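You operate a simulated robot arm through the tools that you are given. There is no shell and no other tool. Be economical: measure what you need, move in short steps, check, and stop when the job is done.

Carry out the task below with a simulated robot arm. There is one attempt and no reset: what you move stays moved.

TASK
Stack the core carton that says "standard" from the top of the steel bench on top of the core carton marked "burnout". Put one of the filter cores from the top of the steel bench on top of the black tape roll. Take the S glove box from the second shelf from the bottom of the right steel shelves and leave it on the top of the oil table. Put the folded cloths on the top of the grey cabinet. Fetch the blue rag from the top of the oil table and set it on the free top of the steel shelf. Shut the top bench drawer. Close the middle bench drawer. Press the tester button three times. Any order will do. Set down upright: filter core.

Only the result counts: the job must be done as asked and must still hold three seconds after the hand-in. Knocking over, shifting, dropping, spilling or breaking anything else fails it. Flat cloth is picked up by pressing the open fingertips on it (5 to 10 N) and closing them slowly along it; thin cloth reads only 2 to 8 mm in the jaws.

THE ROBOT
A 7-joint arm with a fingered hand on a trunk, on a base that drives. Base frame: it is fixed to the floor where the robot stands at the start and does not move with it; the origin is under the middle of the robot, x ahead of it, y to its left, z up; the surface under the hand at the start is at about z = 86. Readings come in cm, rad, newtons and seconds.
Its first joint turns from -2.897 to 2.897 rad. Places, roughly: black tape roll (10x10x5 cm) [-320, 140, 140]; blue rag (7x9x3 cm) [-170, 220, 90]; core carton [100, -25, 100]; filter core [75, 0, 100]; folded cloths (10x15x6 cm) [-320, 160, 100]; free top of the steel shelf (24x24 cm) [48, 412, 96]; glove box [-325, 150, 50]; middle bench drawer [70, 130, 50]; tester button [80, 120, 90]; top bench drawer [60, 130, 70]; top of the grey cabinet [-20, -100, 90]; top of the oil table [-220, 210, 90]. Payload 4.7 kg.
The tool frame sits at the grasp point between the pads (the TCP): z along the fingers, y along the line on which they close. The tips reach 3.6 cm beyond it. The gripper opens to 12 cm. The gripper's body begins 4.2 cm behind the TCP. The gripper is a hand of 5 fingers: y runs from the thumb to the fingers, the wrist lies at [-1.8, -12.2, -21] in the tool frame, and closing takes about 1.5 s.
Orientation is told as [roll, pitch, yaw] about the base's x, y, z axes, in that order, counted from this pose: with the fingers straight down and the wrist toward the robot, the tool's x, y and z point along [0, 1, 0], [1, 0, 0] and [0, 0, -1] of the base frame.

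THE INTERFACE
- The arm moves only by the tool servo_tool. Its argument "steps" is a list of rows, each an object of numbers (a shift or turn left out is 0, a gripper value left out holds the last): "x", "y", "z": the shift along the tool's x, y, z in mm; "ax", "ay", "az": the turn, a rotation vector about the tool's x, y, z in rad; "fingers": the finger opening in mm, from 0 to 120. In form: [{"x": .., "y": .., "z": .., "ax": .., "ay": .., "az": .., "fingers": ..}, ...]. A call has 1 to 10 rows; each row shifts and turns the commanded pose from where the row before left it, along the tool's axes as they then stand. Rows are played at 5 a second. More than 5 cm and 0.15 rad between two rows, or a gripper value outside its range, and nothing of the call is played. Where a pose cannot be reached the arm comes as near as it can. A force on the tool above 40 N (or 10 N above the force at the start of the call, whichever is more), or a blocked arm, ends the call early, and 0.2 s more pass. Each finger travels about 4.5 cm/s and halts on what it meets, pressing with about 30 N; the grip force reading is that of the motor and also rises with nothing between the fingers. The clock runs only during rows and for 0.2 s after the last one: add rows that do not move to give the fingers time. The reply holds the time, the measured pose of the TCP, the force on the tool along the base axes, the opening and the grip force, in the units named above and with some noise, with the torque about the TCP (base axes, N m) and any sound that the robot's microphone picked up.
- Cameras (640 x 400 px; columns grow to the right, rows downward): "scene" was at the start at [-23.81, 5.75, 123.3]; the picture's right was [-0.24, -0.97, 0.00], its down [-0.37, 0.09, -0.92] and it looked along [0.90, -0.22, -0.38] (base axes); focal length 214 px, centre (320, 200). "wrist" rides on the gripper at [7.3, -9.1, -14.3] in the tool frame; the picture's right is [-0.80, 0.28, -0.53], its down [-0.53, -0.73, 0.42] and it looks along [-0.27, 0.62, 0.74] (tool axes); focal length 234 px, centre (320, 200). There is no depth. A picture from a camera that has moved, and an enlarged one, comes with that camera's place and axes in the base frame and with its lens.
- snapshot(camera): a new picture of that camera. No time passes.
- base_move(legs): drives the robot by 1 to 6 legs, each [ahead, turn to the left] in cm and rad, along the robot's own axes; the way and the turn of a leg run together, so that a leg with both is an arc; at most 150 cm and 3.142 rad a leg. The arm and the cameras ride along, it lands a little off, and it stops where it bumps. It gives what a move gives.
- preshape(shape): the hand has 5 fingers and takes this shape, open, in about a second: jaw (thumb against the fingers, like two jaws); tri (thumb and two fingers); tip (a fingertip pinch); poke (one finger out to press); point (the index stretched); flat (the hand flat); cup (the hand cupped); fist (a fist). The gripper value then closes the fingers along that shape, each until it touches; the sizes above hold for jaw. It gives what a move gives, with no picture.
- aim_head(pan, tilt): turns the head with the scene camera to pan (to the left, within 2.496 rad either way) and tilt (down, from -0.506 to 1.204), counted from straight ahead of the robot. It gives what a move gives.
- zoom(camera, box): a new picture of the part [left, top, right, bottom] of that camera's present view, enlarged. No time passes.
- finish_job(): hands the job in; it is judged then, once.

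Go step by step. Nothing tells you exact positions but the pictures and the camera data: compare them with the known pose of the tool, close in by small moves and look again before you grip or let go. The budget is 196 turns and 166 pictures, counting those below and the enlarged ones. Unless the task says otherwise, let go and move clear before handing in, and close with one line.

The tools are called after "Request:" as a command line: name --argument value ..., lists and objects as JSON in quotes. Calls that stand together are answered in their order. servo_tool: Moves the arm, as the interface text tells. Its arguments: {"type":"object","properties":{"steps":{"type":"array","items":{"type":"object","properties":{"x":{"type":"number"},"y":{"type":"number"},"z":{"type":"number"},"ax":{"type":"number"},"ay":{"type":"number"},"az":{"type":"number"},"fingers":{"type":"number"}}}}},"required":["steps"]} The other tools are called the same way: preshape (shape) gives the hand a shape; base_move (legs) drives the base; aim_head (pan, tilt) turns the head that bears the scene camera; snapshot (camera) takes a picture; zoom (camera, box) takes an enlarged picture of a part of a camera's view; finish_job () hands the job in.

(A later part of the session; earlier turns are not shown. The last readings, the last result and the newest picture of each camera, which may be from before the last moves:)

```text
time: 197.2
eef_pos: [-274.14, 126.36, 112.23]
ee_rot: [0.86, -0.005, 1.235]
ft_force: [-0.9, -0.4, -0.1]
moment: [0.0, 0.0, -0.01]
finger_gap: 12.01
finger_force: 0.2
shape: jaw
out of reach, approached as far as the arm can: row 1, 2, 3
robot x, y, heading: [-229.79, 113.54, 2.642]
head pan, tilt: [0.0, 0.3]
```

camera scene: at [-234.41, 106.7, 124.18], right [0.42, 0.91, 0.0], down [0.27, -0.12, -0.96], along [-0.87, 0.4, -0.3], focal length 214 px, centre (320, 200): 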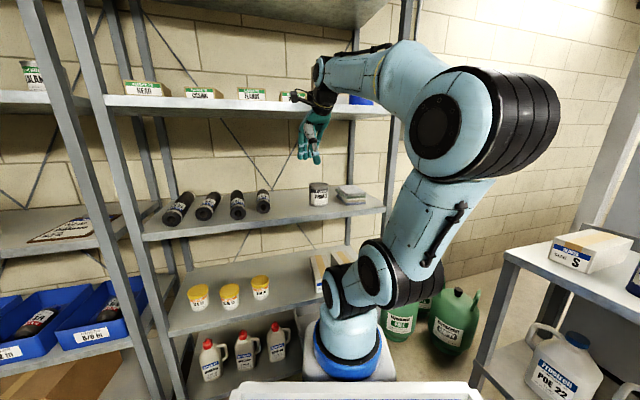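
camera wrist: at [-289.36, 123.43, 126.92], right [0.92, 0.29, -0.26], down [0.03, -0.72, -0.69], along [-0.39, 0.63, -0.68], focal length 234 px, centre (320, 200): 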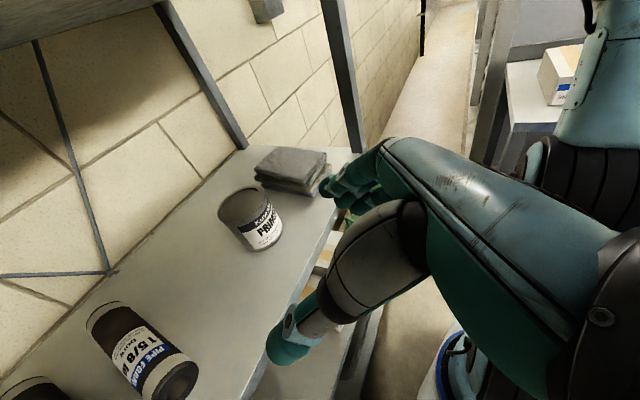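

Request:
servo_tool --steps '[{"x": 14.6, "y": 19, "z": 32.7}, {"x": 14.6, "y": 19, "z": 32.7}, {"x": 14.6, "y": 19, "z": 32.7}, {"x": 14.6, "y": 19, "z": 32.7}, {"x": 14.6, "y": 19, "z": 32.7}, {"x": 14.6, "y": 19, "z": 32.7}, {"x": 14.6, "y": 19, "z": 32.7}, {"x": 14.6, "y": 19, "z": 32.7}, {}]'

Request:
snapshot --camera "wrist"

Request:
snapshot --camera "scene"

```text
time: 199.2
eef_pos: [-294.93, 149.64, 104.01]
ee_rot: [0.86, -0.006, 1.238]
ft_force: [-0.2, 0.5, -0.1]
moment: [0.02, 0.01, 0.01]
finger_gap: 12.01
finger_force: 0.1
shape: jaw
robot x, y, heading: [-229.78, 113.58, 2.641]
head pan, tilt: [0.0, 0.3]
```

```text
58 pictures are left
camera wrist: at [-292.05, 138.84, 118.8], right [0.96, -0.04, -0.27], down [-0.22, -0.7, -0.68], along [-0.16, 0.72, -0.68], focal length 234 px, centre (320, 200)
```

wrist: 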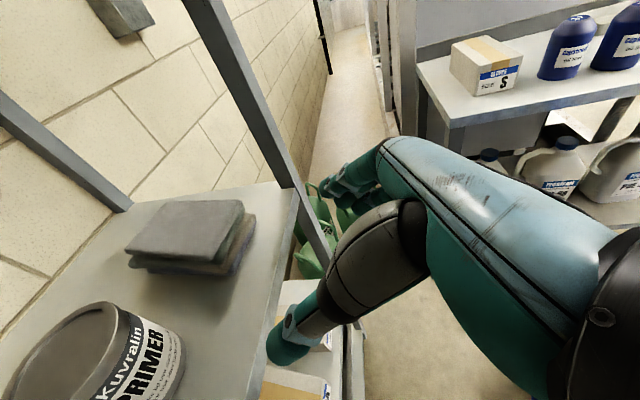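

```text
57 pictures are left
camera scene: at [-212.75, 94.89, 124.18], right [0.48, 0.88, 0.0], down [0.26, -0.14, -0.96], along [-0.84, 0.46, -0.3], focal length 214 px, centre (320, 200)
```

scene: 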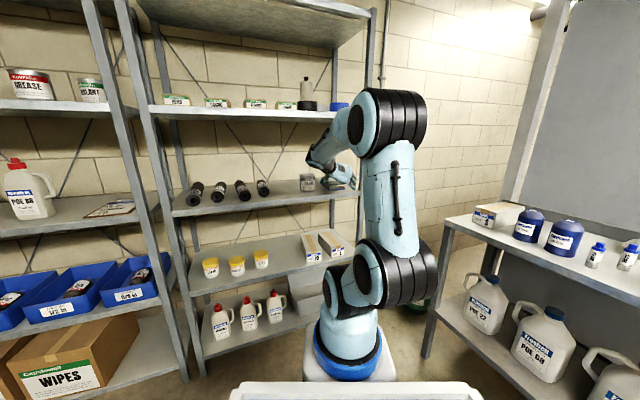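

Cloth stack: centre (-318.3,162.3), about 10×17 cm, azimuth 2.80, top ≈98. Driving the hand in above it, then lowering over it.

Request:
servo_tool --steps '[{"x": 9, "z": -8, "y": 6}, {}]'

Request:
base_move --legs '[[22, 0]]'

Request:
snapshot --camera "wrist"

```text
time: 199.8
eef_pos: [-294.66, 150.16, 105.36]
ee_rot: [0.861, -0.006, 1.236]
ft_force: [0.5, 0.8, 0.2]
moment: [0.02, 0.02, 0.0]
finger_gap: 11.96
finger_force: 0.1
shape: jaw
robot x, y, heading: [-229.83, 113.18, 2.639]
head pan, tilt: [0.0, 0.3]
```

```text
time: 201.6
eef_pos: [-314.33, 160.89, 105.29]
ee_rot: [0.859, -0.006, 1.239]
ft_force: [-0.8, 0.0, 0.3]
moment: [-0.01, 0.03, -0.02]
finger_gap: 11.99
finger_force: 0.1
shape: jaw
robot x, y, heading: [-249.49, 124.34, 2.645]
head pan, tilt: [0.0, 0.3]
```

```text
56 pictures are left
camera wrist: at [-311.41, 150.04, 120.09], right [0.96, -0.04, -0.26], down [-0.21, -0.7, -0.68], along [-0.16, 0.72, -0.68], focal length 234 px, centre (320, 200)
```

wrist: 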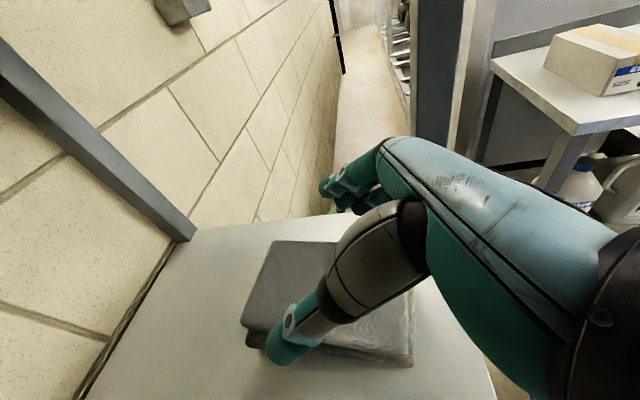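

Aligned within 0.5 cm. Nudging and lowering over the stack.

Request:
servo_tool --steps '[{"x": 13, "z": 15, "y": -5}, {"x": -19, "z": 16.3}, {"x": -19, "z": 16.3}, {}]'

Request:
snapshot --camera "wrist"

```text
time: 202.4
eef_pos: [-316.58, 161.47, 101.83]
ee_rot: [0.881, -0.014, 1.24]
ft_force: [3.9, -0.4, 17.7]
moment: [0.4, -1.35, -0.14]
finger_gap: 11.95
finger_force: 0.0
shape: jaw
robot x, y, heading: [-249.4, 124.18, 2.642]
head pan, tilt: [0.0, 0.3]
stopped in row 4: the force on the tool passed its limit at 49 N (the readings are from after the stop); the commanded pose is now the measured one
```

```text
55 pictures are left
camera wrist: at [-313.23, 150.31, 116.4], right [0.96, -0.03, -0.28], down [-0.22, -0.69, -0.69], along [-0.17, 0.73, -0.67], focal length 234 px, centre (320, 200)
```

wrist: 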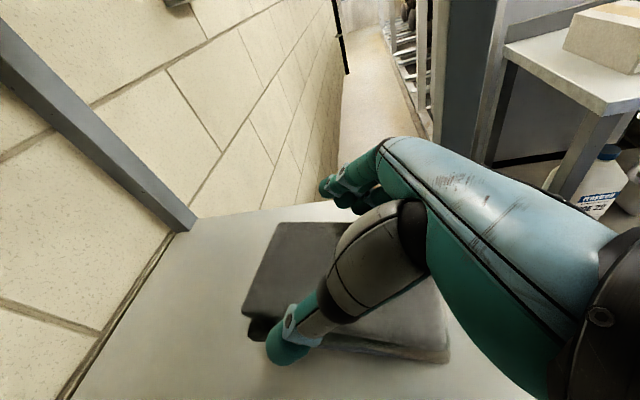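

The thumb landed on the stack's edge; the hand sits 1.3 cm too far right. Lifting a bit, shifting left, and lowering again.

Request:
servo_tool --steps '[{"x": 11, "z": -10}, {"y": -14, "ay": -0.02}, {"x": -12, "z": 10}, {"x": -12, "z": 10}, {"x": -8, "z": 6}, {}]'

Request:
snapshot --camera "wrist"

```text
time: 203.3
eef_pos: [-316.74, 160.08, 101.93]
ee_rot: [0.874, -0.016, 1.24]
ft_force: [1.9, 3.4, 20.3]
moment: [0.7, -1.4, 0.17]
finger_gap: 11.96
finger_force: 0.0
shape: jaw
robot x, y, heading: [-249.42, 124.29, 2.636]
head pan, tilt: [0.0, 0.3]
stopped in row 4: the force on the tool passed its limit at 50 N (the readings are from after the stop); the commanded pose is now the measured one
```

```text
54 pictures are left
camera wrist: at [-313.69, 149.04, 116.54], right [0.96, -0.03, -0.27], down [-0.22, -0.69, -0.69], along [-0.17, 0.73, -0.67], focal length 234 px, centre (320, 200)
```

wrist: 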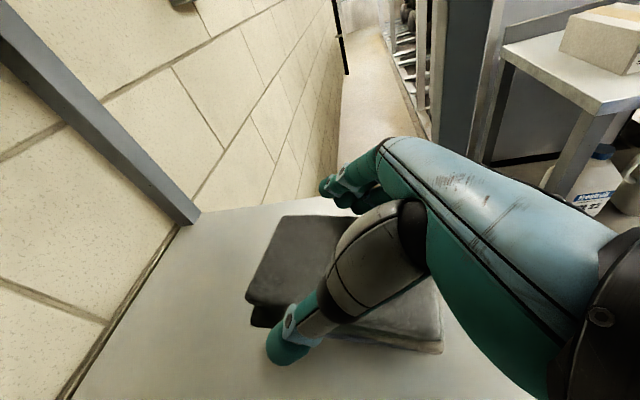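

The torque shows the knuckles touching the front-right top corner of the stack. Backing the hand 3.5 cm and lowering again.

Request:
servo_tool --steps '[{"x": 9, "z": -8}, {"x": -22.8, "z": -26.5}, {"x": -12, "z": 10}, {"x": -12, "z": 10}, {"x": -12, "z": 10}, {}]'

Request:
snapshot --camera "wrist"

```text
time: 204.7
eef_pos: [-313.32, 158.98, 98.23]
ee_rot: [0.874, -0.015, 1.242]
ft_force: [2.0, -6.2, 25.4]
moment: [0.68, -0.64, -0.37]
finger_gap: 12.02
finger_force: 0.0
shape: jaw
robot x, y, heading: [-249.46, 124.15, 2.638]
head pan, tilt: [0.0, 0.3]
```

```text
53 pictures are left
camera wrist: at [-310.21, 147.83, 112.88], right [0.96, -0.03, -0.28], down [-0.22, -0.69, -0.69], along [-0.17, 0.73, -0.67], focal length 234 px, centre (320, 200)
```

wrist: 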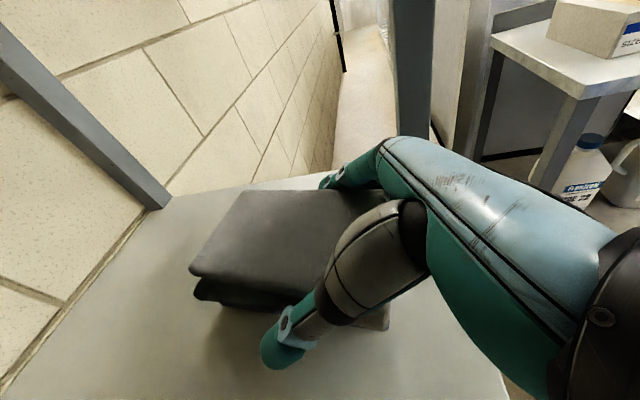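

Fingers now flank the stack with tips near z 95. Closing.

Request:
servo_tool --steps '[{"x": 2.5, "z": -2, "fingers": 100}, {"fingers": 80}, {"fingers": 60}, {"fingers": 50}, {}, {}, {}, {}]'

Request:
snapshot --camera "wrist"

```text
time: 206.5
eef_pos: [-313.25, 159.09, 98.27]
ee_rot: [0.87, -0.014, 1.239]
ft_force: [1.3, 3.7, 16.3]
moment: [0.81, -0.61, -0.11]
finger_gap: 9.61
finger_force: 30.2
shape: jaw
robot x, y, heading: [-249.52, 124.08, 2.643]
head pan, tilt: [0.0, 0.3]
```

```text
52 pictures are left
camera wrist: at [-310.22, 148.02, 112.95], right [0.96, -0.03, -0.27], down [-0.22, -0.69, -0.69], along [-0.16, 0.72, -0.67], focal length 234 px, centre (320, 200)
```

wrist: 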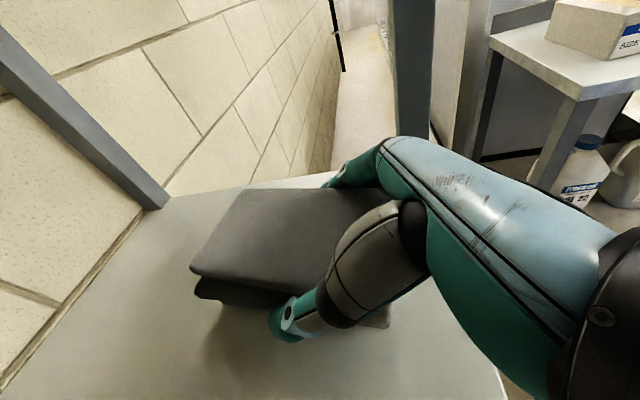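

Gripped at 9.6 cm. Test lift.

Request:
servo_tool --steps '[{"x": 7.6, "z": -6.5}, {"x": 7.6, "z": -6.5}, {"x": 7.6, "z": -6.5}, {"x": 7.6, "z": -6.5}, {}]'

Request:
snapshot --camera "wrist"

```text
time: 207.7
eef_pos: [-313.45, 158.99, 102.23]
ee_rot: [0.868, -0.016, 1.24]
ft_force: [0.1, 0.1, -1.1]
moment: [-0.02, -0.08, 0.01]
finger_gap: 9.54
finger_force: 29.6
shape: jaw
robot x, y, heading: [-249.39, 123.89, 2.634]
head pan, tilt: [0.0, 0.3]
```

```text
51 pictures are left
camera wrist: at [-310.45, 147.9, 116.91], right [0.96, -0.03, -0.27], down [-0.22, -0.69, -0.69], along [-0.16, 0.72, -0.67], focal length 234 px, centre (320, 200)
```

wrist: 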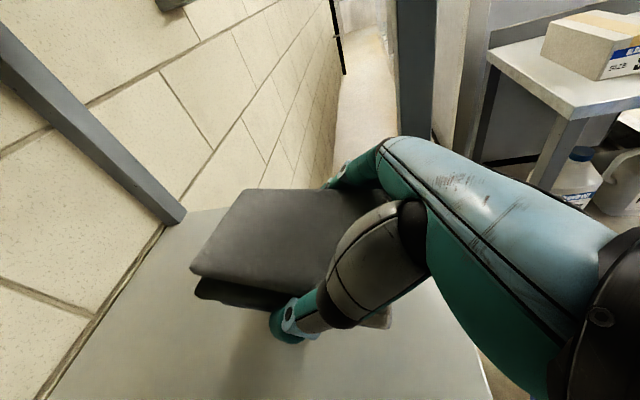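

Whole stack lifted. Backing out, then raising and tucking the arm.

Request:
base_move --legs '[[-60, 0]]'

Request:
servo_tool --steps '[{"x": 30, "z": -26}, {"x": 30, "z": -26}, {"x": 30, "z": -26}, {"x": -26, "z": -30}, {"x": -26, "z": -30}, {"x": -26, "z": -30}, {}]'

Request:
base_move --legs '[[0, 1.7], [0, 1.654], [100, 0], [75, 0], [0, -1.25]]'

Request:
aim_head --pan 0.0 --tilt 0.4

Request:
snapshot --camera "scene"

```text
time: 211.2
eef_pos: [-259.69, 130.34, 102.31]
ee_rot: [0.867, -0.016, 1.222]
ft_force: [0.5, 0.8, -2.1]
moment: [0.0, -0.03, 0.0]
finger_gap: 9.53
finger_force: 30.2
shape: jaw
robot x, y, heading: [-196.02, 93.93, 2.624]
head pan, tilt: [0.0, 0.3]
```

```text
time: 212.8
eef_pos: [-248.36, 126.1, 113.73]
ee_rot: [0.868, -0.017, 1.222]
ft_force: [0.3, 0.2, -2.3]
moment: [-0.01, -0.03, -0.01]
finger_gap: 9.55
finger_force: 30.1
shape: jaw
robot x, y, heading: [-196.08, 94.07, 2.626]
head pan, tilt: [0.0, 0.3]
```

```text
time: 232.9
eef_pos: [-33.27, -23.6, 113.75]
ee_rot: [0.868, -0.016, -3.006]
ft_force: [0.1, -0.4, -1.0]
moment: [0.06, 0.03, -0.04]
finger_gap: 9.54
finger_force: 29.4
shape: jaw
robot x, y, heading: [-29.37, 36.94, -1.606]
head pan, tilt: [0.0, 0.3]
```

```text
time: 233.6
eef_pos: [-33.23, -23.78, 113.74]
ee_rot: [0.867, -0.016, -3.005]
ft_force: [0.0, -0.3, -1.7]
moment: [0.07, 0.02, -0.01]
finger_gap: 9.53
finger_force: 30.1
shape: jaw
robot x, y, heading: [-29.69, 37.22, -1.605]
head pan, tilt: [0.0, 0.4]
```

```text
50 pictures are left
camera scene: at [-20.44, 60.58, 123.26], right [-1.0, 0.03, 0.0], down [0.01, 0.39, -0.92], along [-0.03, -0.92, -0.39], focal length 214 px, centre (320, 200)
```

scene: 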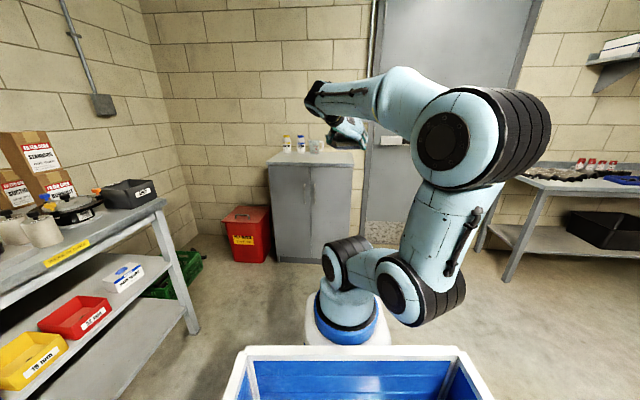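

Cabinet top z≈89, front edge y≈-80, x -47…10; bottles sit at the back. Driving 50 cm closer.

Request:
base_move --legs '[[50, 0]]'

Request:
snapshot --camera "scene"

Request:
snapshot --camera "wrist"

```text
time: 236.5
eef_pos: [-34.69, -73.57, 113.77]
ee_rot: [0.867, -0.015, -3.004]
ft_force: [1.1, 0.0, -1.7]
moment: [0.06, 0.0, 0.02]
finger_gap: 9.53
finger_force: 29.7
shape: jaw
robot x, y, heading: [-31.3, -12.4, -1.603]
head pan, tilt: [0.0, 0.4]
```

```text
49 pictures are left
camera scene: at [-22.16, 10.68, 123.26], right [-1.0, 0.03, 0.0], down [0.01, 0.39, -0.92], along [-0.03, -0.92, -0.39], focal length 214 px, centre (320, 200)
```

scene: 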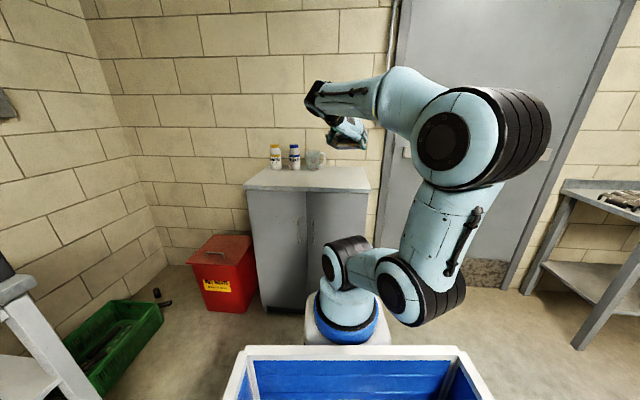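

```text
48 pictures are left
camera wrist: at [-26.1, -66.26, 128.4], right [-0.41, 0.87, -0.27], down [0.71, 0.12, -0.69], along [-0.57, -0.47, -0.67], focal length 234 px, centre (320, 200)
```

wrist: 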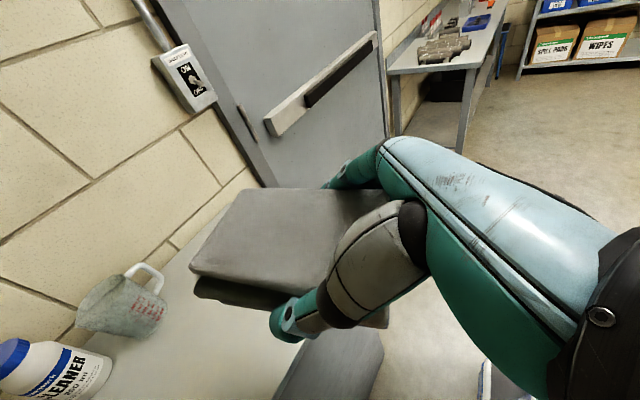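

Mug stands at (-16,-121); free area is ahead. Moving over (-28,-89), then lowering.

Request:
servo_tool --steps '[{"x": 26.4, "z": 30.7, "y": -11.5}, {"x": 26.4, "z": 30.7, "y": -11.5}, {"x": 26.4, "z": 30.7, "y": -11.5}, {"x": 26.4, "z": 30.7, "y": -11.5}, {"x": -30, "z": 26}, {"x": -30, "z": 26}, {"x": -30, "z": 26}, {}]'

Request:
snapshot --camera "wrist"

Request:
snapshot --camera "scene"

```text
time: 238.3
eef_pos: [-27.97, -89.1, 101.95]
ee_rot: [0.867, -0.014, -3.004]
ft_force: [-0.4, -0.8, -1.3]
moment: [0.02, 0.0, 0.03]
finger_gap: 9.53
finger_force: 29.8
shape: jaw
robot x, y, heading: [-31.13, -12.69, -1.603]
head pan, tilt: [0.0, 0.4]
```

```text
47 pictures are left
camera wrist: at [-19.38, -81.76, 116.56], right [-0.41, 0.87, -0.27], down [0.71, 0.12, -0.69], along [-0.57, -0.47, -0.67], focal length 234 px, centre (320, 200)
```

wrist: 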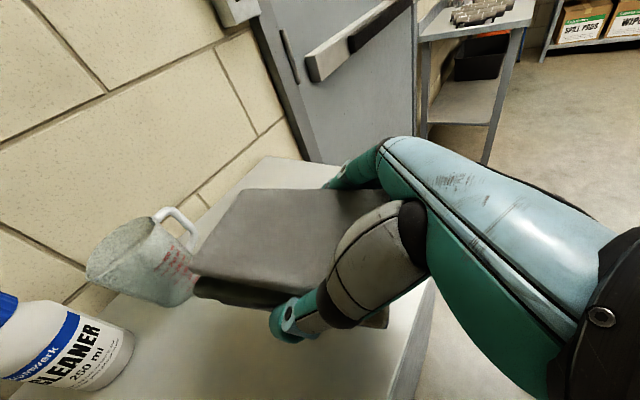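

```text
46 pictures are left
camera scene: at [-22.16, 10.67, 123.26], right [-1.0, 0.03, 0.0], down [0.01, 0.39, -0.92], along [-0.03, -0.92, -0.39], focal length 214 px, centre (320, 200)
```

scene: 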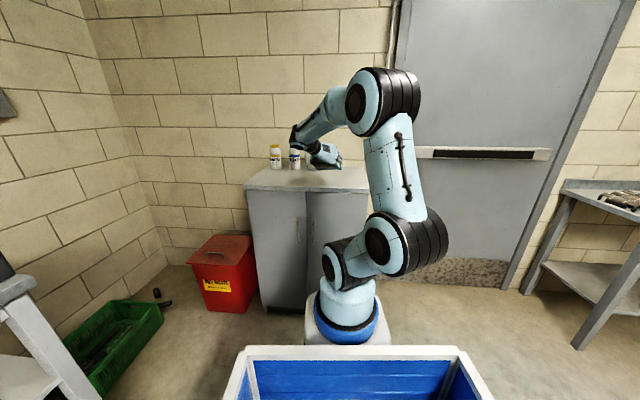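

About 10 cm gap to the mug. Lowering to contact.

Request:
servo_tool --steps '[{"x": -22.7, "z": 19.5}, {"x": -15, "z": 13}, {}]'

Request:
servo_tool --steps '[{"x": -3, "z": 2.6}, {}, {"x": -3, "z": 2.6}, {}, {"x": -3, "z": 2.6}, {}, {}]'

```text
time: 239.1
eef_pos: [-28.15, -89.27, 97.15]
ee_rot: [0.868, -0.017, -3.003]
ft_force: [-0.5, -0.7, -1.4]
moment: [0.07, 0.01, -0.05]
finger_gap: 9.55
finger_force: 29.8
shape: jaw
robot x, y, heading: [-31.1, -12.94, -1.597]
head pan, tilt: [0.0, 0.4]
```

```text
time: 240.7
eef_pos: [-28.03, -89.22, 95.86]
ee_rot: [0.868, -0.015, -3.003]
ft_force: [-1.6, 1.0, -1.9]
moment: [0.06, -0.01, 0.0]
finger_gap: 9.53
finger_force: 30.1
shape: jaw
robot x, y, heading: [-31.14, -13.08, -1.608]
head pan, tilt: [0.0, 0.4]
```

Request:
servo_tool --steps '[{"x": -3, "z": 2.6}, {}, {"x": -3, "z": 2.6}, {}, {"x": -3, "z": 2.6}, {}, {"x": -3, "z": 2.6}, {}]'

Request:
zoom --camera "scene" --box '[230, 100, 400, 220]'

```text
time: 242.5
eef_pos: [-28.13, -89.22, 94.44]
ee_rot: [0.875, -0.016, -3.002]
ft_force: [2.1, 6.6, 21.6]
moment: [0.23, 1.31, -0.42]
finger_gap: 9.5
finger_force: 29.6
shape: jaw
robot x, y, heading: [-31.01, -12.58, -1.601]
head pan, tilt: [0.0, 0.4]
```

```text
3.33 times, centred on (315, 160) of scene
camera zoom: at [-22.15, 10.77, 123.24], right [-1.0, 0.03, 0.0], down [0.01, 0.39, -0.92], along [-0.03, -0.92, -0.39], focal length 715 px, centre (337, 333)
```

zoom: 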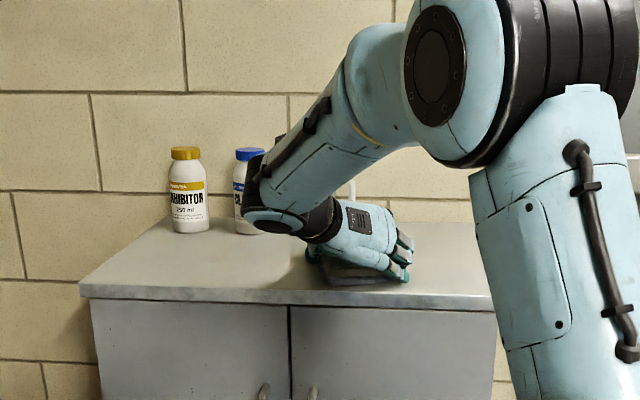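

On the cabinet. Releasing and withdrawing.

Request:
servo_tool --steps '[{"x": 1.5, "z": -1.3, "fingers": 100}, {"fingers": 110}, {"fingers": 120}, {}, {}, {"x": 4, "z": -8}, {"z": -30}, {"z": -45}, {"z": -45}, {"z": -45}]'

Request:
snapshot --camera "wrist"

```text
time: 244.7
eef_pos: [-29.81, -76.22, 105.99]
ee_rot: [0.866, -0.015, -3.003]
ft_force: [0.4, -0.6, -0.3]
moment: [0.0, 0.04, -0.04]
finger_gap: 12.0
finger_force: 0.1
shape: jaw
robot x, y, heading: [-31.05, -12.51, -1.605]
head pan, tilt: [0.0, 0.4]
```

```text
44 pictures are left
camera wrist: at [-21.24, -68.83, 120.61], right [-0.41, 0.87, -0.27], down [0.71, 0.12, -0.69], along [-0.57, -0.47, -0.67], focal length 234 px, centre (320, 200)
```

wrist: 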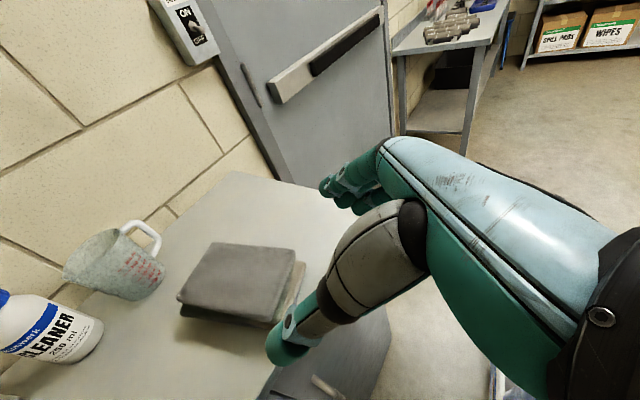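

Cloths are on the cabinet. Now the drawers: resetting the arm to neutral and backing up to face them.

Request:
base_move --legs '[[-60, 0], [-58, 0]]'

Request:
servo_tool --steps '[{"ay": -0.145}, {"ay": -0.145}, {"ay": -0.145}, {"ay": -0.145}, {"ay": -0.145}, {"ay": -0.142}]'

Request:
servo_tool --steps '[{"az": -0.14}, {"az": -0.14}, {"az": -0.14}, {"az": -0.14}, {"az": -0.14}, {"az": -0.14}, {"az": -0.14}, {"az": -0.14}, {"az": -0.14}, {"az": -0.14}]'

Request:
base_move --legs '[[0, 1.5]]'

Request:
aim_head --pan 0.35 --tilt 0.5

Request:
snapshot --camera "scene"

```text
time: 251.1
eef_pos: [-26.74, 42.6, 106.03]
ee_rot: [0.867, -0.016, -2.996]
ft_force: [-0.5, 0.1, -0.4]
moment: [0.0, -0.03, -0.02]
finger_gap: 11.98
finger_force: 0.0
shape: jaw
robot x, y, heading: [-28.39, 105.47, -1.603]
head pan, tilt: [0.0, 0.4]
```

```text
time: 252.5
eef_pos: [-26.84, 42.56, 105.94]
ee_rot: [-0.001, -0.015, -2.996]
ft_force: [0.2, 0.4, 0.1]
moment: [0.0, 0.0, 0.02]
finger_gap: 12.02
finger_force: 0.0
shape: jaw
robot x, y, heading: [-28.44, 105.88, -1.597]
head pan, tilt: [0.0, 0.4]
```

```text
time: 254.7
eef_pos: [-26.79, 42.5, 106.01]
ee_rot: [-0.013, -0.003, -1.595]
ft_force: [0.0, 0.7, 0.1]
moment: [0.02, 0.0, 0.01]
finger_gap: 12.02
finger_force: 0.0
shape: jaw
robot x, y, heading: [-28.59, 105.73, -1.597]
head pan, tilt: [0.0, 0.4]
```

```text
time: 258.8
eef_pos: [35.08, 106.48, 106.08]
ee_rot: [-0.014, -0.002, -0.044]
ft_force: [0.0, -0.6, 0.7]
moment: [0.01, 0.01, 0.03]
finger_gap: 11.99
finger_force: 0.0
shape: jaw
robot x, y, heading: [-28.44, 105.66, -0.044]
head pan, tilt: [0.0, 0.4]
```

```text
time: 259.7
eef_pos: [34.99, 106.46, 106.02]
ee_rot: [-0.015, -0.002, -0.043]
ft_force: [0.0, 0.0, 0.1]
moment: [0.0, 0.0, 0.03]
finger_gap: 12.01
finger_force: 0.1
shape: jaw
robot x, y, heading: [-28.79, 105.94, -0.041]
head pan, tilt: [0.351, 0.499]
```

```text
43 pictures are left
camera scene: at [-52.22, 118.09, 122.34], right [0.3, -0.95, 0.0], down [-0.46, -0.14, -0.88], along [0.84, 0.27, -0.48], focal length 214 px, centre (320, 200)
```

scene: 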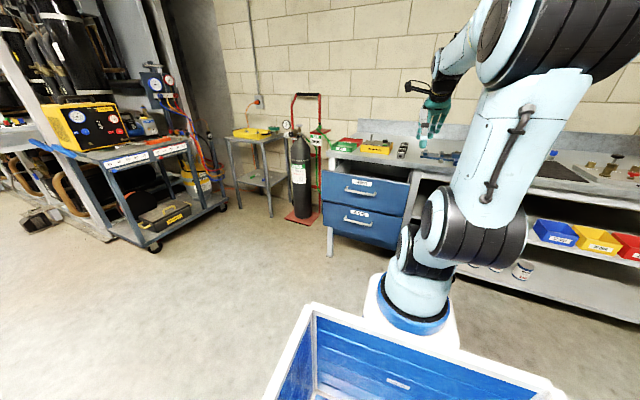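

Request:
zoom --camera "scene" --box '[290, 120, 450, 260]'

```text
2.86 times, centred on (370, 190) of scene
camera zoom: at [-52.22, 118.09, 122.34], right [0.3, -0.95, 0.0], down [-0.46, -0.14, -0.88], along [0.84, 0.27, -0.48], focal length 613 px, centre (177, 229)
```

zoom: 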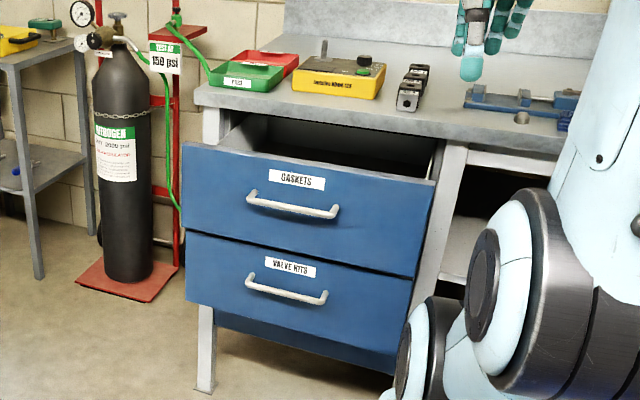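

Both drawer fronts stand about 9 cm proud (plane through (53,128.7), bench yawed ≈-0.11); the yellow tester sits on the bench above. I'll square up to the drawers and tilt the closed hand forward to push.

Request:
base_move --legs '[[0, 1.57], [31, 0], [0, -1.64]]'

Request:
servo_tool --steps '[{"fingers": 0, "ax": -0.15}, {"ax": -0.15}, {"ax": -0.15}, {"ax": -0.15}, {"ax": -0.15}, {"ax": -0.15}, {"ax": -0.15}, {}]'

Request:
snapshot --camera "scene"

```text
time: 269.6
eef_pos: [36.07, 134.84, 105.98]
ee_rot: [-0.013, -0.003, -0.092]
ft_force: [0.2, -0.1, -0.4]
moment: [0.01, -0.04, -0.01]
finger_gap: 11.99
finger_force: 0.1
shape: jaw
robot x, y, heading: [-27.55, 137.6, -0.094]
head pan, tilt: [0.351, 0.499]
```

```text
time: 271.4
eef_pos: [36.07, 134.04, 105.65]
ee_rot: [-0.022, -0.939, -0.118]
ft_force: [0.1, 0.0, 0.1]
moment: [0.0, 0.01, -0.03]
finger_gap: 0.01
finger_force: 30.2
shape: jaw
out of reach, approached as far as the arm can: row 6, 7
robot x, y, heading: [-27.28, 137.49, -0.09]
head pan, tilt: [0.351, 0.499]
```

```text
41 pictures are left
camera scene: at [-50.51, 150.85, 122.34], right [0.25, -0.97, 0.0], down [-0.46, -0.12, -0.88], along [0.85, 0.22, -0.48], focal length 214 px, centre (320, 200)
```

scene: 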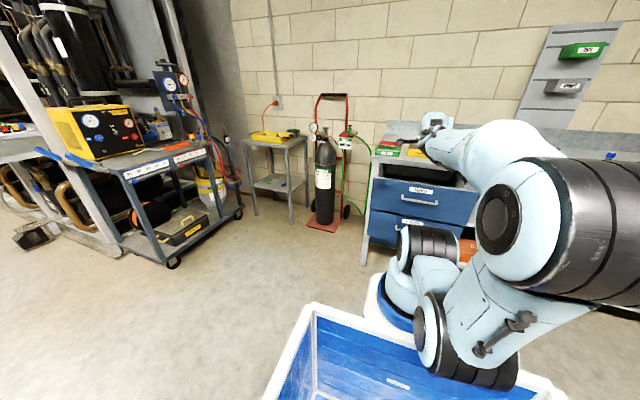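

Request:
servo_tool --steps '[{"y": -36, "z": 26.5}, {"y": -36, "z": 26.5}, {"y": -36, "z": 26.5}, {"y": -36, "z": 26.5}, {"y": -36, "z": 26.5}, {"y": -36, "z": 26.5}, {}]'

Request:
snapshot --camera "wrist"

```text
time: 273.2
eef_pos: [37.5, 134.82, 83.87]
ee_rot: [-0.004, -1.022, -0.136]
ft_force: [-0.2, 0.4, -0.7]
moment: [0.04, 0.0, -0.02]
finger_gap: 0.01
finger_force: 29.5
shape: jaw
out of reach, approached as far as the arm can: row 5, 6
robot x, y, heading: [-27.26, 137.2, -0.093]
head pan, tilt: [0.351, 0.499]
stopped in row 7: the arm was blocked; the commanded pose is now the measured one
```

```text
40 pictures are left
camera wrist: at [21.92, 144.19, 83.55], right [-0.41, -0.75, 0.51], down [-0.1, -0.53, -0.85], along [0.91, -0.4, 0.14], focal length 234 px, centre (320, 200)
```

wrist: 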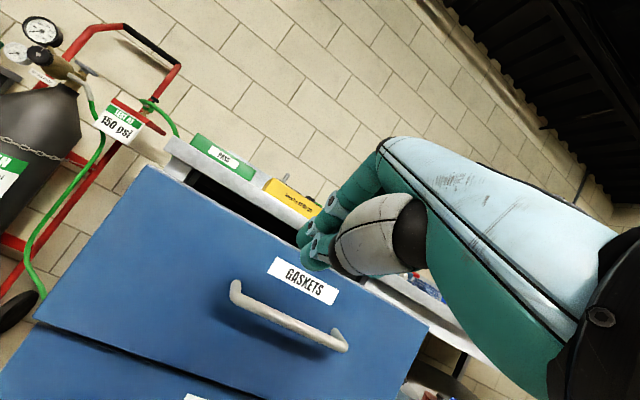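

The arm is cramped here. Backing the base 18 cm so the arm can extend lower.

Request:
servo_tool --steps '[{"y": 25, "z": -18}, {"y": 25, "z": -18}, {}]'

Request:
base_move --legs '[[-20, 0]]'

Request:
servo_tool --steps '[{"y": 23, "z": 38}, {"y": 23, "z": 38}, {"y": 23, "z": 38}, {"y": 23, "z": 38}, {"y": -36, "z": 26.5}, {"y": -36, "z": 26.5}, {"y": -36, "z": 26.5}, {"y": -36, "z": 26.5}, {}]'

```text
time: 274.0
eef_pos: [36.97, 134.71, 89.69]
ee_rot: [-0.006, -1.016, -0.137]
ft_force: [0.0, 0.3, 0.1]
moment: [0.03, -0.02, 0.0]
finger_gap: 0.0
finger_force: 29.8
shape: jaw
robot x, y, heading: [-27.5, 137.6, -0.094]
head pan, tilt: [0.351, 0.499]
```

```text
time: 275.6
eef_pos: [17.11, 136.63, 89.72]
ee_rot: [-0.005, -1.018, -0.134]
ft_force: [1.3, -0.8, 1.5]
moment: [-0.01, 0.02, 0.01]
finger_gap: 0.01
finger_force: 30.0
shape: jaw
robot x, y, heading: [-47.43, 139.36, -0.089]
head pan, tilt: [0.351, 0.499]
```

```text
time: 277.6
eef_pos: [35.6, 139.46, 72.7]
ee_rot: [-0.034, -1.015, -0.115]
ft_force: [-0.9, 0.1, 0.8]
moment: [0.02, 0.0, 0.01]
finger_gap: 0.0
finger_force: 29.6
shape: jaw
out of reach, approached as far as the arm can: row 2, 3, 4, 5, 6, 7, 8
robot x, y, heading: [-47.35, 139.71, -0.092]
head pan, tilt: [0.351, 0.499]
```

z 72.7 reached. Shifting right toward the panel's centre before pushing with the base.

Request:
servo_tool --steps '[{"x": -40}, {"x": -40}, {}]'

Request:
snapshot --camera "wrist"

```text
time: 278.4
eef_pos: [34.62, 138.33, 74.13]
ee_rot: [-0.022, -1.012, -0.147]
ft_force: [-1.0, 0.2, 0.0]
moment: [-0.03, 0.0, 0.02]
finger_gap: 0.0
finger_force: 29.8
shape: jaw
out of reach, approached as far as the arm can: row 1, 2
robot x, y, heading: [-46.95, 139.02, -0.094]
head pan, tilt: [0.351, 0.499]
```

```text
39 pictures are left
camera wrist: at [19.2, 148.04, 73.82], right [-0.42, -0.74, 0.52], down [-0.12, -0.53, -0.84], along [0.9, -0.42, 0.14], focal length 234 px, centre (320, 200)
```

wrist: 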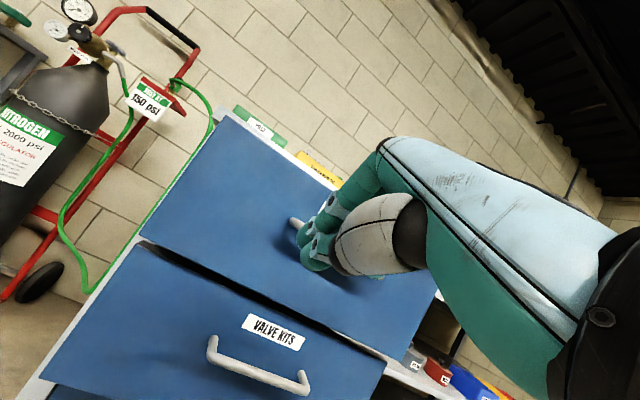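

Hand is in front of the GASKETS panel. A slight right turn to centre, then pushing with the base.

Request:
base_move --legs '[[0, -0.06], [15, 0]]'

Request:
base_move --legs '[[5, 0]]'

Request:
snapshot --camera "scene"

```text
time: 280.2
eef_pos: [48.98, 130.94, 74.11]
ee_rot: [-0.021, -1.012, -0.208]
ft_force: [0.7, -0.5, 0.6]
moment: [-0.04, 0.01, 0.01]
finger_gap: 0.01
finger_force: 29.8
shape: jaw
robot x, y, heading: [-32.64, 136.89, -0.152]
head pan, tilt: [0.351, 0.499]
```

```text
time: 281.1
eef_pos: [53.9, 130.15, 74.02]
ee_rot: [-0.022, -1.011, -0.207]
ft_force: [-0.4, -0.3, -0.2]
moment: [-0.02, -0.01, 0.01]
finger_gap: 0.01
finger_force: 30.1
shape: jaw
robot x, y, heading: [-27.98, 135.96, -0.152]
head pan, tilt: [0.351, 0.499]
```

```text
38 pictures are left
camera scene: at [-49.88, 151.05, 122.34], right [0.2, -0.98, 0.0], down [-0.47, -0.09, -0.88], along [0.86, 0.17, -0.48], focal length 214 px, centre (320, 200)
```

scene: 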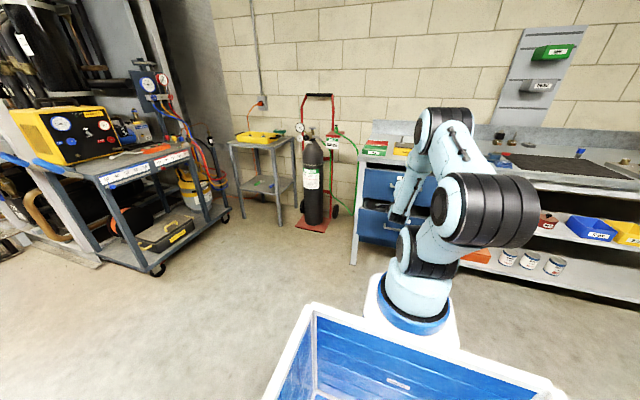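

Request:
base_move --legs '[[4, 0]]'

Request:
base_move --legs '[[3, 0]]'

Request:
zoom --camera "scene" --box '[330, 120, 470, 270]'

```text
time: 282.0
eef_pos: [58.03, 129.49, 74.1]
ee_rot: [-0.022, -1.015, -0.209]
ft_force: [0.1, 0.1, -0.3]
moment: [0.01, -0.02, -0.04]
finger_gap: 0.0
finger_force: 30.1
shape: jaw
robot x, y, heading: [-23.63, 135.49, -0.153]
head pan, tilt: [0.351, 0.499]
```

```text
time: 282.8
eef_pos: [60.87, 129.02, 74.06]
ee_rot: [-0.022, -1.013, -0.209]
ft_force: [0.0, 0.1, 0.5]
moment: [0.01, 0.0, -0.02]
finger_gap: 0.0
finger_force: 29.9
shape: jaw
robot x, y, heading: [-20.62, 135.36, -0.16]
head pan, tilt: [0.351, 0.499]
```

```text
2.67 times, centred on (400, 195) of scene
camera zoom: at [-42.95, 150.01, 122.34], right [0.19, -0.98, 0.0], down [-0.47, -0.09, -0.88], along [0.86, 0.17, -0.48], focal length 572 px, centre (107, 213)
```

zoom: 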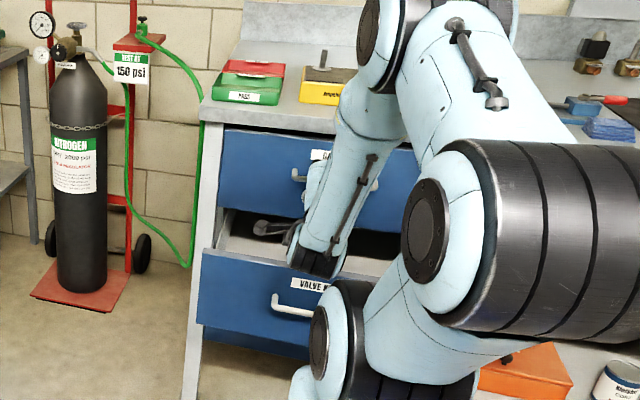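

Top drawer is nearly flush. A bit more until it resists.

Request:
base_move --legs '[[2, 0]]'

Request:
base_move --legs '[[1.5, 0]]'

Request:
zoom --camera "scene" --box '[350, 140, 450, 250]'

```text
time: 283.6
eef_pos: [62.91, 128.58, 74.08]
ee_rot: [-0.021, -1.014, -0.21]
ft_force: [-2.3, 0.5, -0.3]
moment: [0.0, 0.04, 0.03]
finger_gap: 0.0
finger_force: 30.1
shape: jaw
robot x, y, heading: [-18.8, 135.55, -0.16]
head pan, tilt: [0.351, 0.499]
```

```text
time: 284.4
eef_pos: [63.37, 128.62, 73.87]
ee_rot: [-0.028, -1.009, -0.204]
ft_force: [-26.3, 3.0, 9.3]
moment: [-0.33, -0.23, -0.43]
finger_gap: 0.0
finger_force: 30.0
shape: jaw
robot x, y, heading: [-17.93, 134.98, -0.157]
head pan, tilt: [0.351, 0.499]
stopped in leg 1: the force on the tool passed its limit at 60 N (the readings are from after the stop); the commanded pose is now the measured one
```

```text
3.64 times, centred on (400, 195) of scene
camera zoom: at [-40.3, 149.6, 122.32], right [0.19, -0.98, 0.0], down [-0.47, -0.09, -0.88], along [0.86, 0.17, -0.48], focal length 780 px, centre (29, 218)
```

zoom: 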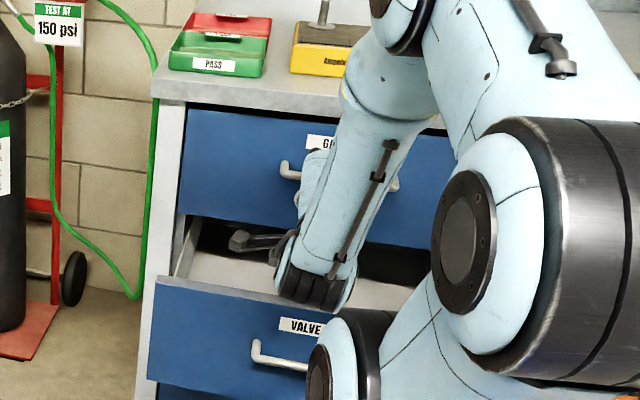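

The top drawer is against its stop. Backing off and lowering the hand for the middle drawer.

Request:
base_move --legs '[[-28, 0]]'

Request:
servo_tool --steps '[{"ax": 0.11}, {"ax": 0.11}, {"y": -28, "z": 28}, {"y": -28, "z": 28}, {"y": -28, "z": 28}, {"y": -28, "z": 28}, {"y": -28, "z": 28}, {"y": -28, "z": 28}, {}]'

Request:
snapshot --camera "scene"

```text
time: 286.4
eef_pos: [35.81, 132.78, 73.83]
ee_rot: [-0.027, -1.009, -0.207]
ft_force: [0.8, -0.6, -0.1]
moment: [0.01, -0.01, -0.02]
finger_gap: 0.0
finger_force: 29.9
shape: jaw
robot x, y, heading: [-45.35, 139.03, -0.153]
head pan, tilt: [0.351, 0.499]
```

```text
time: 288.4
eef_pos: [39.16, 136.04, 53.84]
ee_rot: [-0.069, -0.781, -0.189]
ft_force: [0.2, -0.1, 0.6]
moment: [0.01, 0.01, -0.01]
finger_gap: 0.0
finger_force: 29.9
shape: jaw
out of reach, approached as far as the arm can: row 5, 6, 7, 8
robot x, y, heading: [-45.39, 139.31, -0.156]
head pan, tilt: [0.351, 0.499]
```

```text
35 pictures are left
camera scene: at [-67.73, 153.92, 122.34], right [0.19, -0.98, 0.0], down [-0.47, -0.09, -0.88], along [0.86, 0.17, -0.48], focal length 214 px, centre (320, 200)
```

scene: 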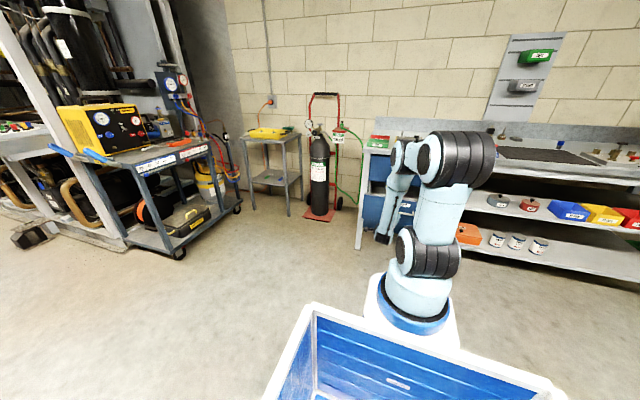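

Hand at z≈54 in front of the middle drawer. Pushing.

Request:
base_move --legs '[[19, 0]]'

Request:
base_move --legs '[[3, 0]]'

Request:
zoom --camera "scene" --box '[340, 120, 480, 270]'

```text
time: 289.9
eef_pos: [58.4, 133.37, 53.74]
ee_rot: [-0.072, -0.783, -0.186]
ft_force: [0.1, 0.1, 0.0]
moment: [-0.01, -0.01, -0.03]
finger_gap: 0.0
finger_force: 30.4
shape: jaw
robot x, y, heading: [-26.23, 135.76, -0.155]
head pan, tilt: [0.351, 0.499]
```

```text
time: 290.8
eef_pos: [61.4, 132.96, 53.75]
ee_rot: [-0.07, -0.782, -0.188]
ft_force: [0.9, -0.2, -0.2]
moment: [0.02, -0.01, -0.07]
finger_gap: 0.02
finger_force: 30.3
shape: jaw
robot x, y, heading: [-23.49, 135.88, -0.15]
head pan, tilt: [0.351, 0.499]
```

```text
2.67 times, centred on (410, 195) of scene
camera zoom: at [-45.55, 150.39, 122.34], right [0.2, -0.98, 0.0], down [-0.47, -0.09, -0.88], along [0.86, 0.17, -0.48], focal length 572 px, centre (80, 213)
```

zoom: 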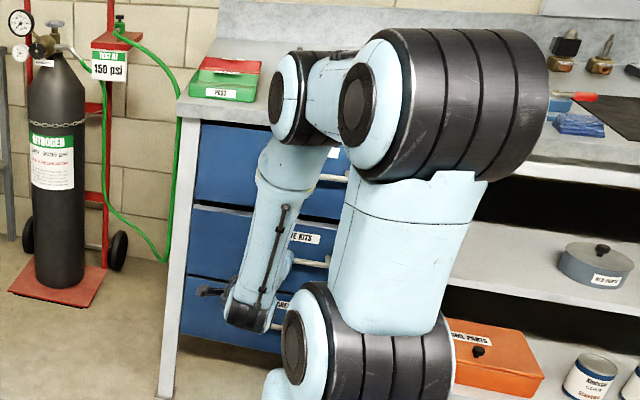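

Request:
base_move --legs '[[1.5, 0]]'

Request:
base_move --legs '[[1.2, 0]]'

Request:
base_move --legs '[[1.2, 0]]'

```text
time: 291.5
eef_pos: [62.77, 132.71, 53.89]
ee_rot: [-0.071, -0.783, -0.188]
ft_force: [-0.2, 0.4, -0.2]
moment: [0.01, 0.0, 0.0]
finger_gap: 0.0
finger_force: 30.2
shape: jaw
robot x, y, heading: [-21.56, 135.67, -0.153]
head pan, tilt: [0.351, 0.499]
```

```text
time: 292.3
eef_pos: [63.94, 132.51, 53.64]
ee_rot: [-0.073, -0.778, -0.184]
ft_force: [-24.2, 2.0, -1.8]
moment: [-0.01, -0.09, -0.4]
finger_gap: 0.0
finger_force: 30.1
shape: jaw
robot x, y, heading: [-20.64, 135.07, -0.145]
head pan, tilt: [0.351, 0.499]
```

```text
time: 293.1
eef_pos: [64.4, 132.4, 52.97]
ee_rot: [-0.077, -0.765, -0.183]
ft_force: [-6.1, 1.0, 0.4]
moment: [0.0, -0.04, -0.13]
finger_gap: 0.02
finger_force: 30.0
shape: jaw
robot x, y, heading: [-19.66, 135.03, -0.152]
head pan, tilt: [0.351, 0.499]
stopped in leg 1: the force on the tool passed its limit at 50 N (the readings are from after the stop); the commanded pose is now the measured one
```

The middle drawer hit its stop too. Backing off, raising the hand and checking both drawers and the tester.

Request:
base_move --legs '[[-25, 0]]'

Request:
servo_tool --steps '[{"y": 34, "z": -34}, {"y": 34, "z": -34}, {"y": 34, "z": -34}, {"y": 34, "z": -34}, {"y": 34, "z": -34}, {"y": 34, "z": -34}, {"y": 34, "z": -34}, {"y": 34, "z": -34}, {"y": 34, "z": -34}, {"y": 34, "z": -34}]'

Request:
servo_tool --steps '[{"ax": 0.13}, {"ax": 0.13}, {"ax": 0.13}, {"ax": 0.13}, {"ax": 0.13}, {"ax": 0.12}, {"y": 34, "z": -34}, {"y": 34, "z": -34}]'

Request:
snapshot --camera "scene"

Request:
snapshot --camera "wrist"

```text
time: 294.9
eef_pos: [40.42, 136.59, 53.01]
ee_rot: [-0.079, -0.765, -0.177]
ft_force: [0.1, 0.4, 0.3]
moment: [0.0, 0.0, 0.0]
finger_gap: 0.01
finger_force: 30.4
shape: jaw
robot x, y, heading: [-43.45, 138.56, -0.143]
head pan, tilt: [0.351, 0.499]
```

```text
time: 297.1
eef_pos: [41.95, 138.79, 101.0]
ee_rot: [-0.08, -0.764, -0.174]
ft_force: [-0.6, -0.5, -0.9]
moment: [0.0, -0.02, 0.03]
finger_gap: 0.0
finger_force: 30.9
shape: jaw
robot x, y, heading: [-43.56, 138.59, -0.145]
head pan, tilt: [0.351, 0.499]
```

```text
time: 298.9
eef_pos: [48.28, 137.56, 107.74]
ee_rot: [-0.055, 0.002, -0.229]
ft_force: [0.9, 0.3, 0.8]
moment: [-0.01, -0.01, 0.02]
finger_gap: 0.02
finger_force: 30.3
shape: jaw
robot x, y, heading: [-43.3, 139.13, -0.143]
head pan, tilt: [0.351, 0.499]
```

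```text
33 pictures are left
camera scene: at [-66.06, 153.33, 122.34], right [0.2, -0.98, 0.0], down [-0.47, -0.1, -0.88], along [0.86, 0.18, -0.48], focal length 214 px, centre (320, 200)
```

scene: 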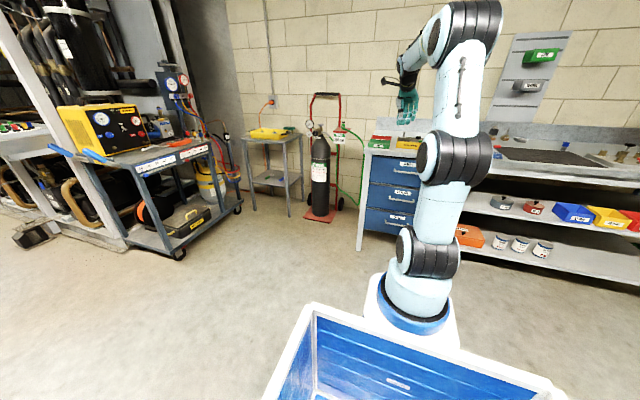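

```text
32 pictures are left
camera wrist: at [41.52, 147.22, 121.72], right [0.1, -0.82, 0.57], down [-0.84, -0.37, -0.39], along [0.53, -0.44, -0.72], focal length 234 px, centre (320, 200)
```

wrist: 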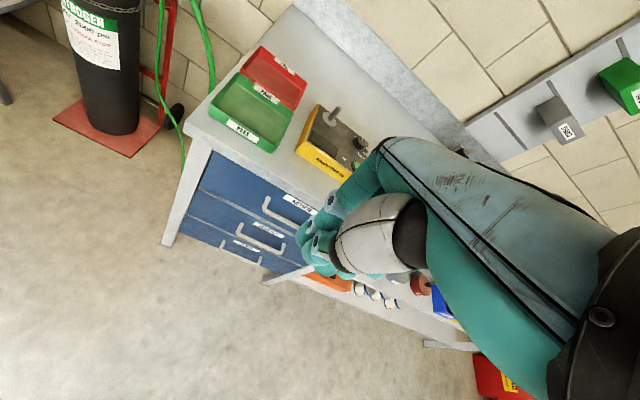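

Both drawers are flush. Zooming on the yellow tester for its button.

Request:
zoom --camera "wrist" --box '[280, 90, 400, 190]'

Request:
zoom --camera "scene" --box '[350, 110, 450, 180]'

```text
4.00 times, centred on (340, 140) of wrist
camera zoom: at [41.52, 147.22, 121.72], right [0.1, -0.82, 0.57], down [-0.84, -0.37, -0.39], along [0.53, -0.44, -0.72], focal length 937 px, centre (240, 440)
```

zoom: 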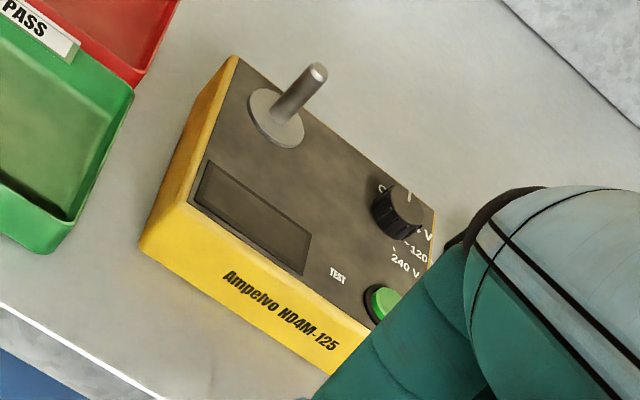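

```text
5.71 times, centred on (400, 145) of scene
camera zoom: at [-66.06, 153.33, 122.34], right [0.2, -0.98, 0.0], down [-0.47, -0.1, -0.88], along [0.86, 0.18, -0.48], focal length 1226 px, centre (-137, 514)
```

zoom: 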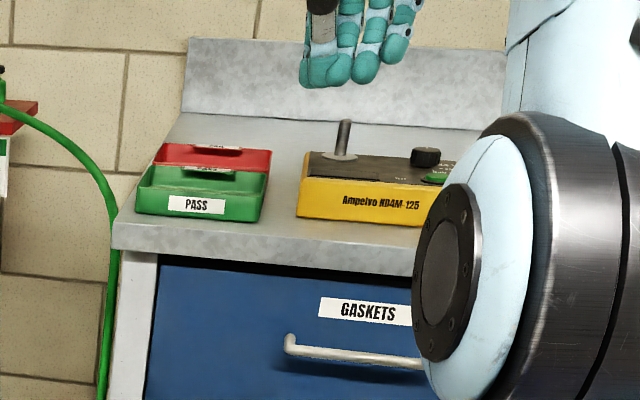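

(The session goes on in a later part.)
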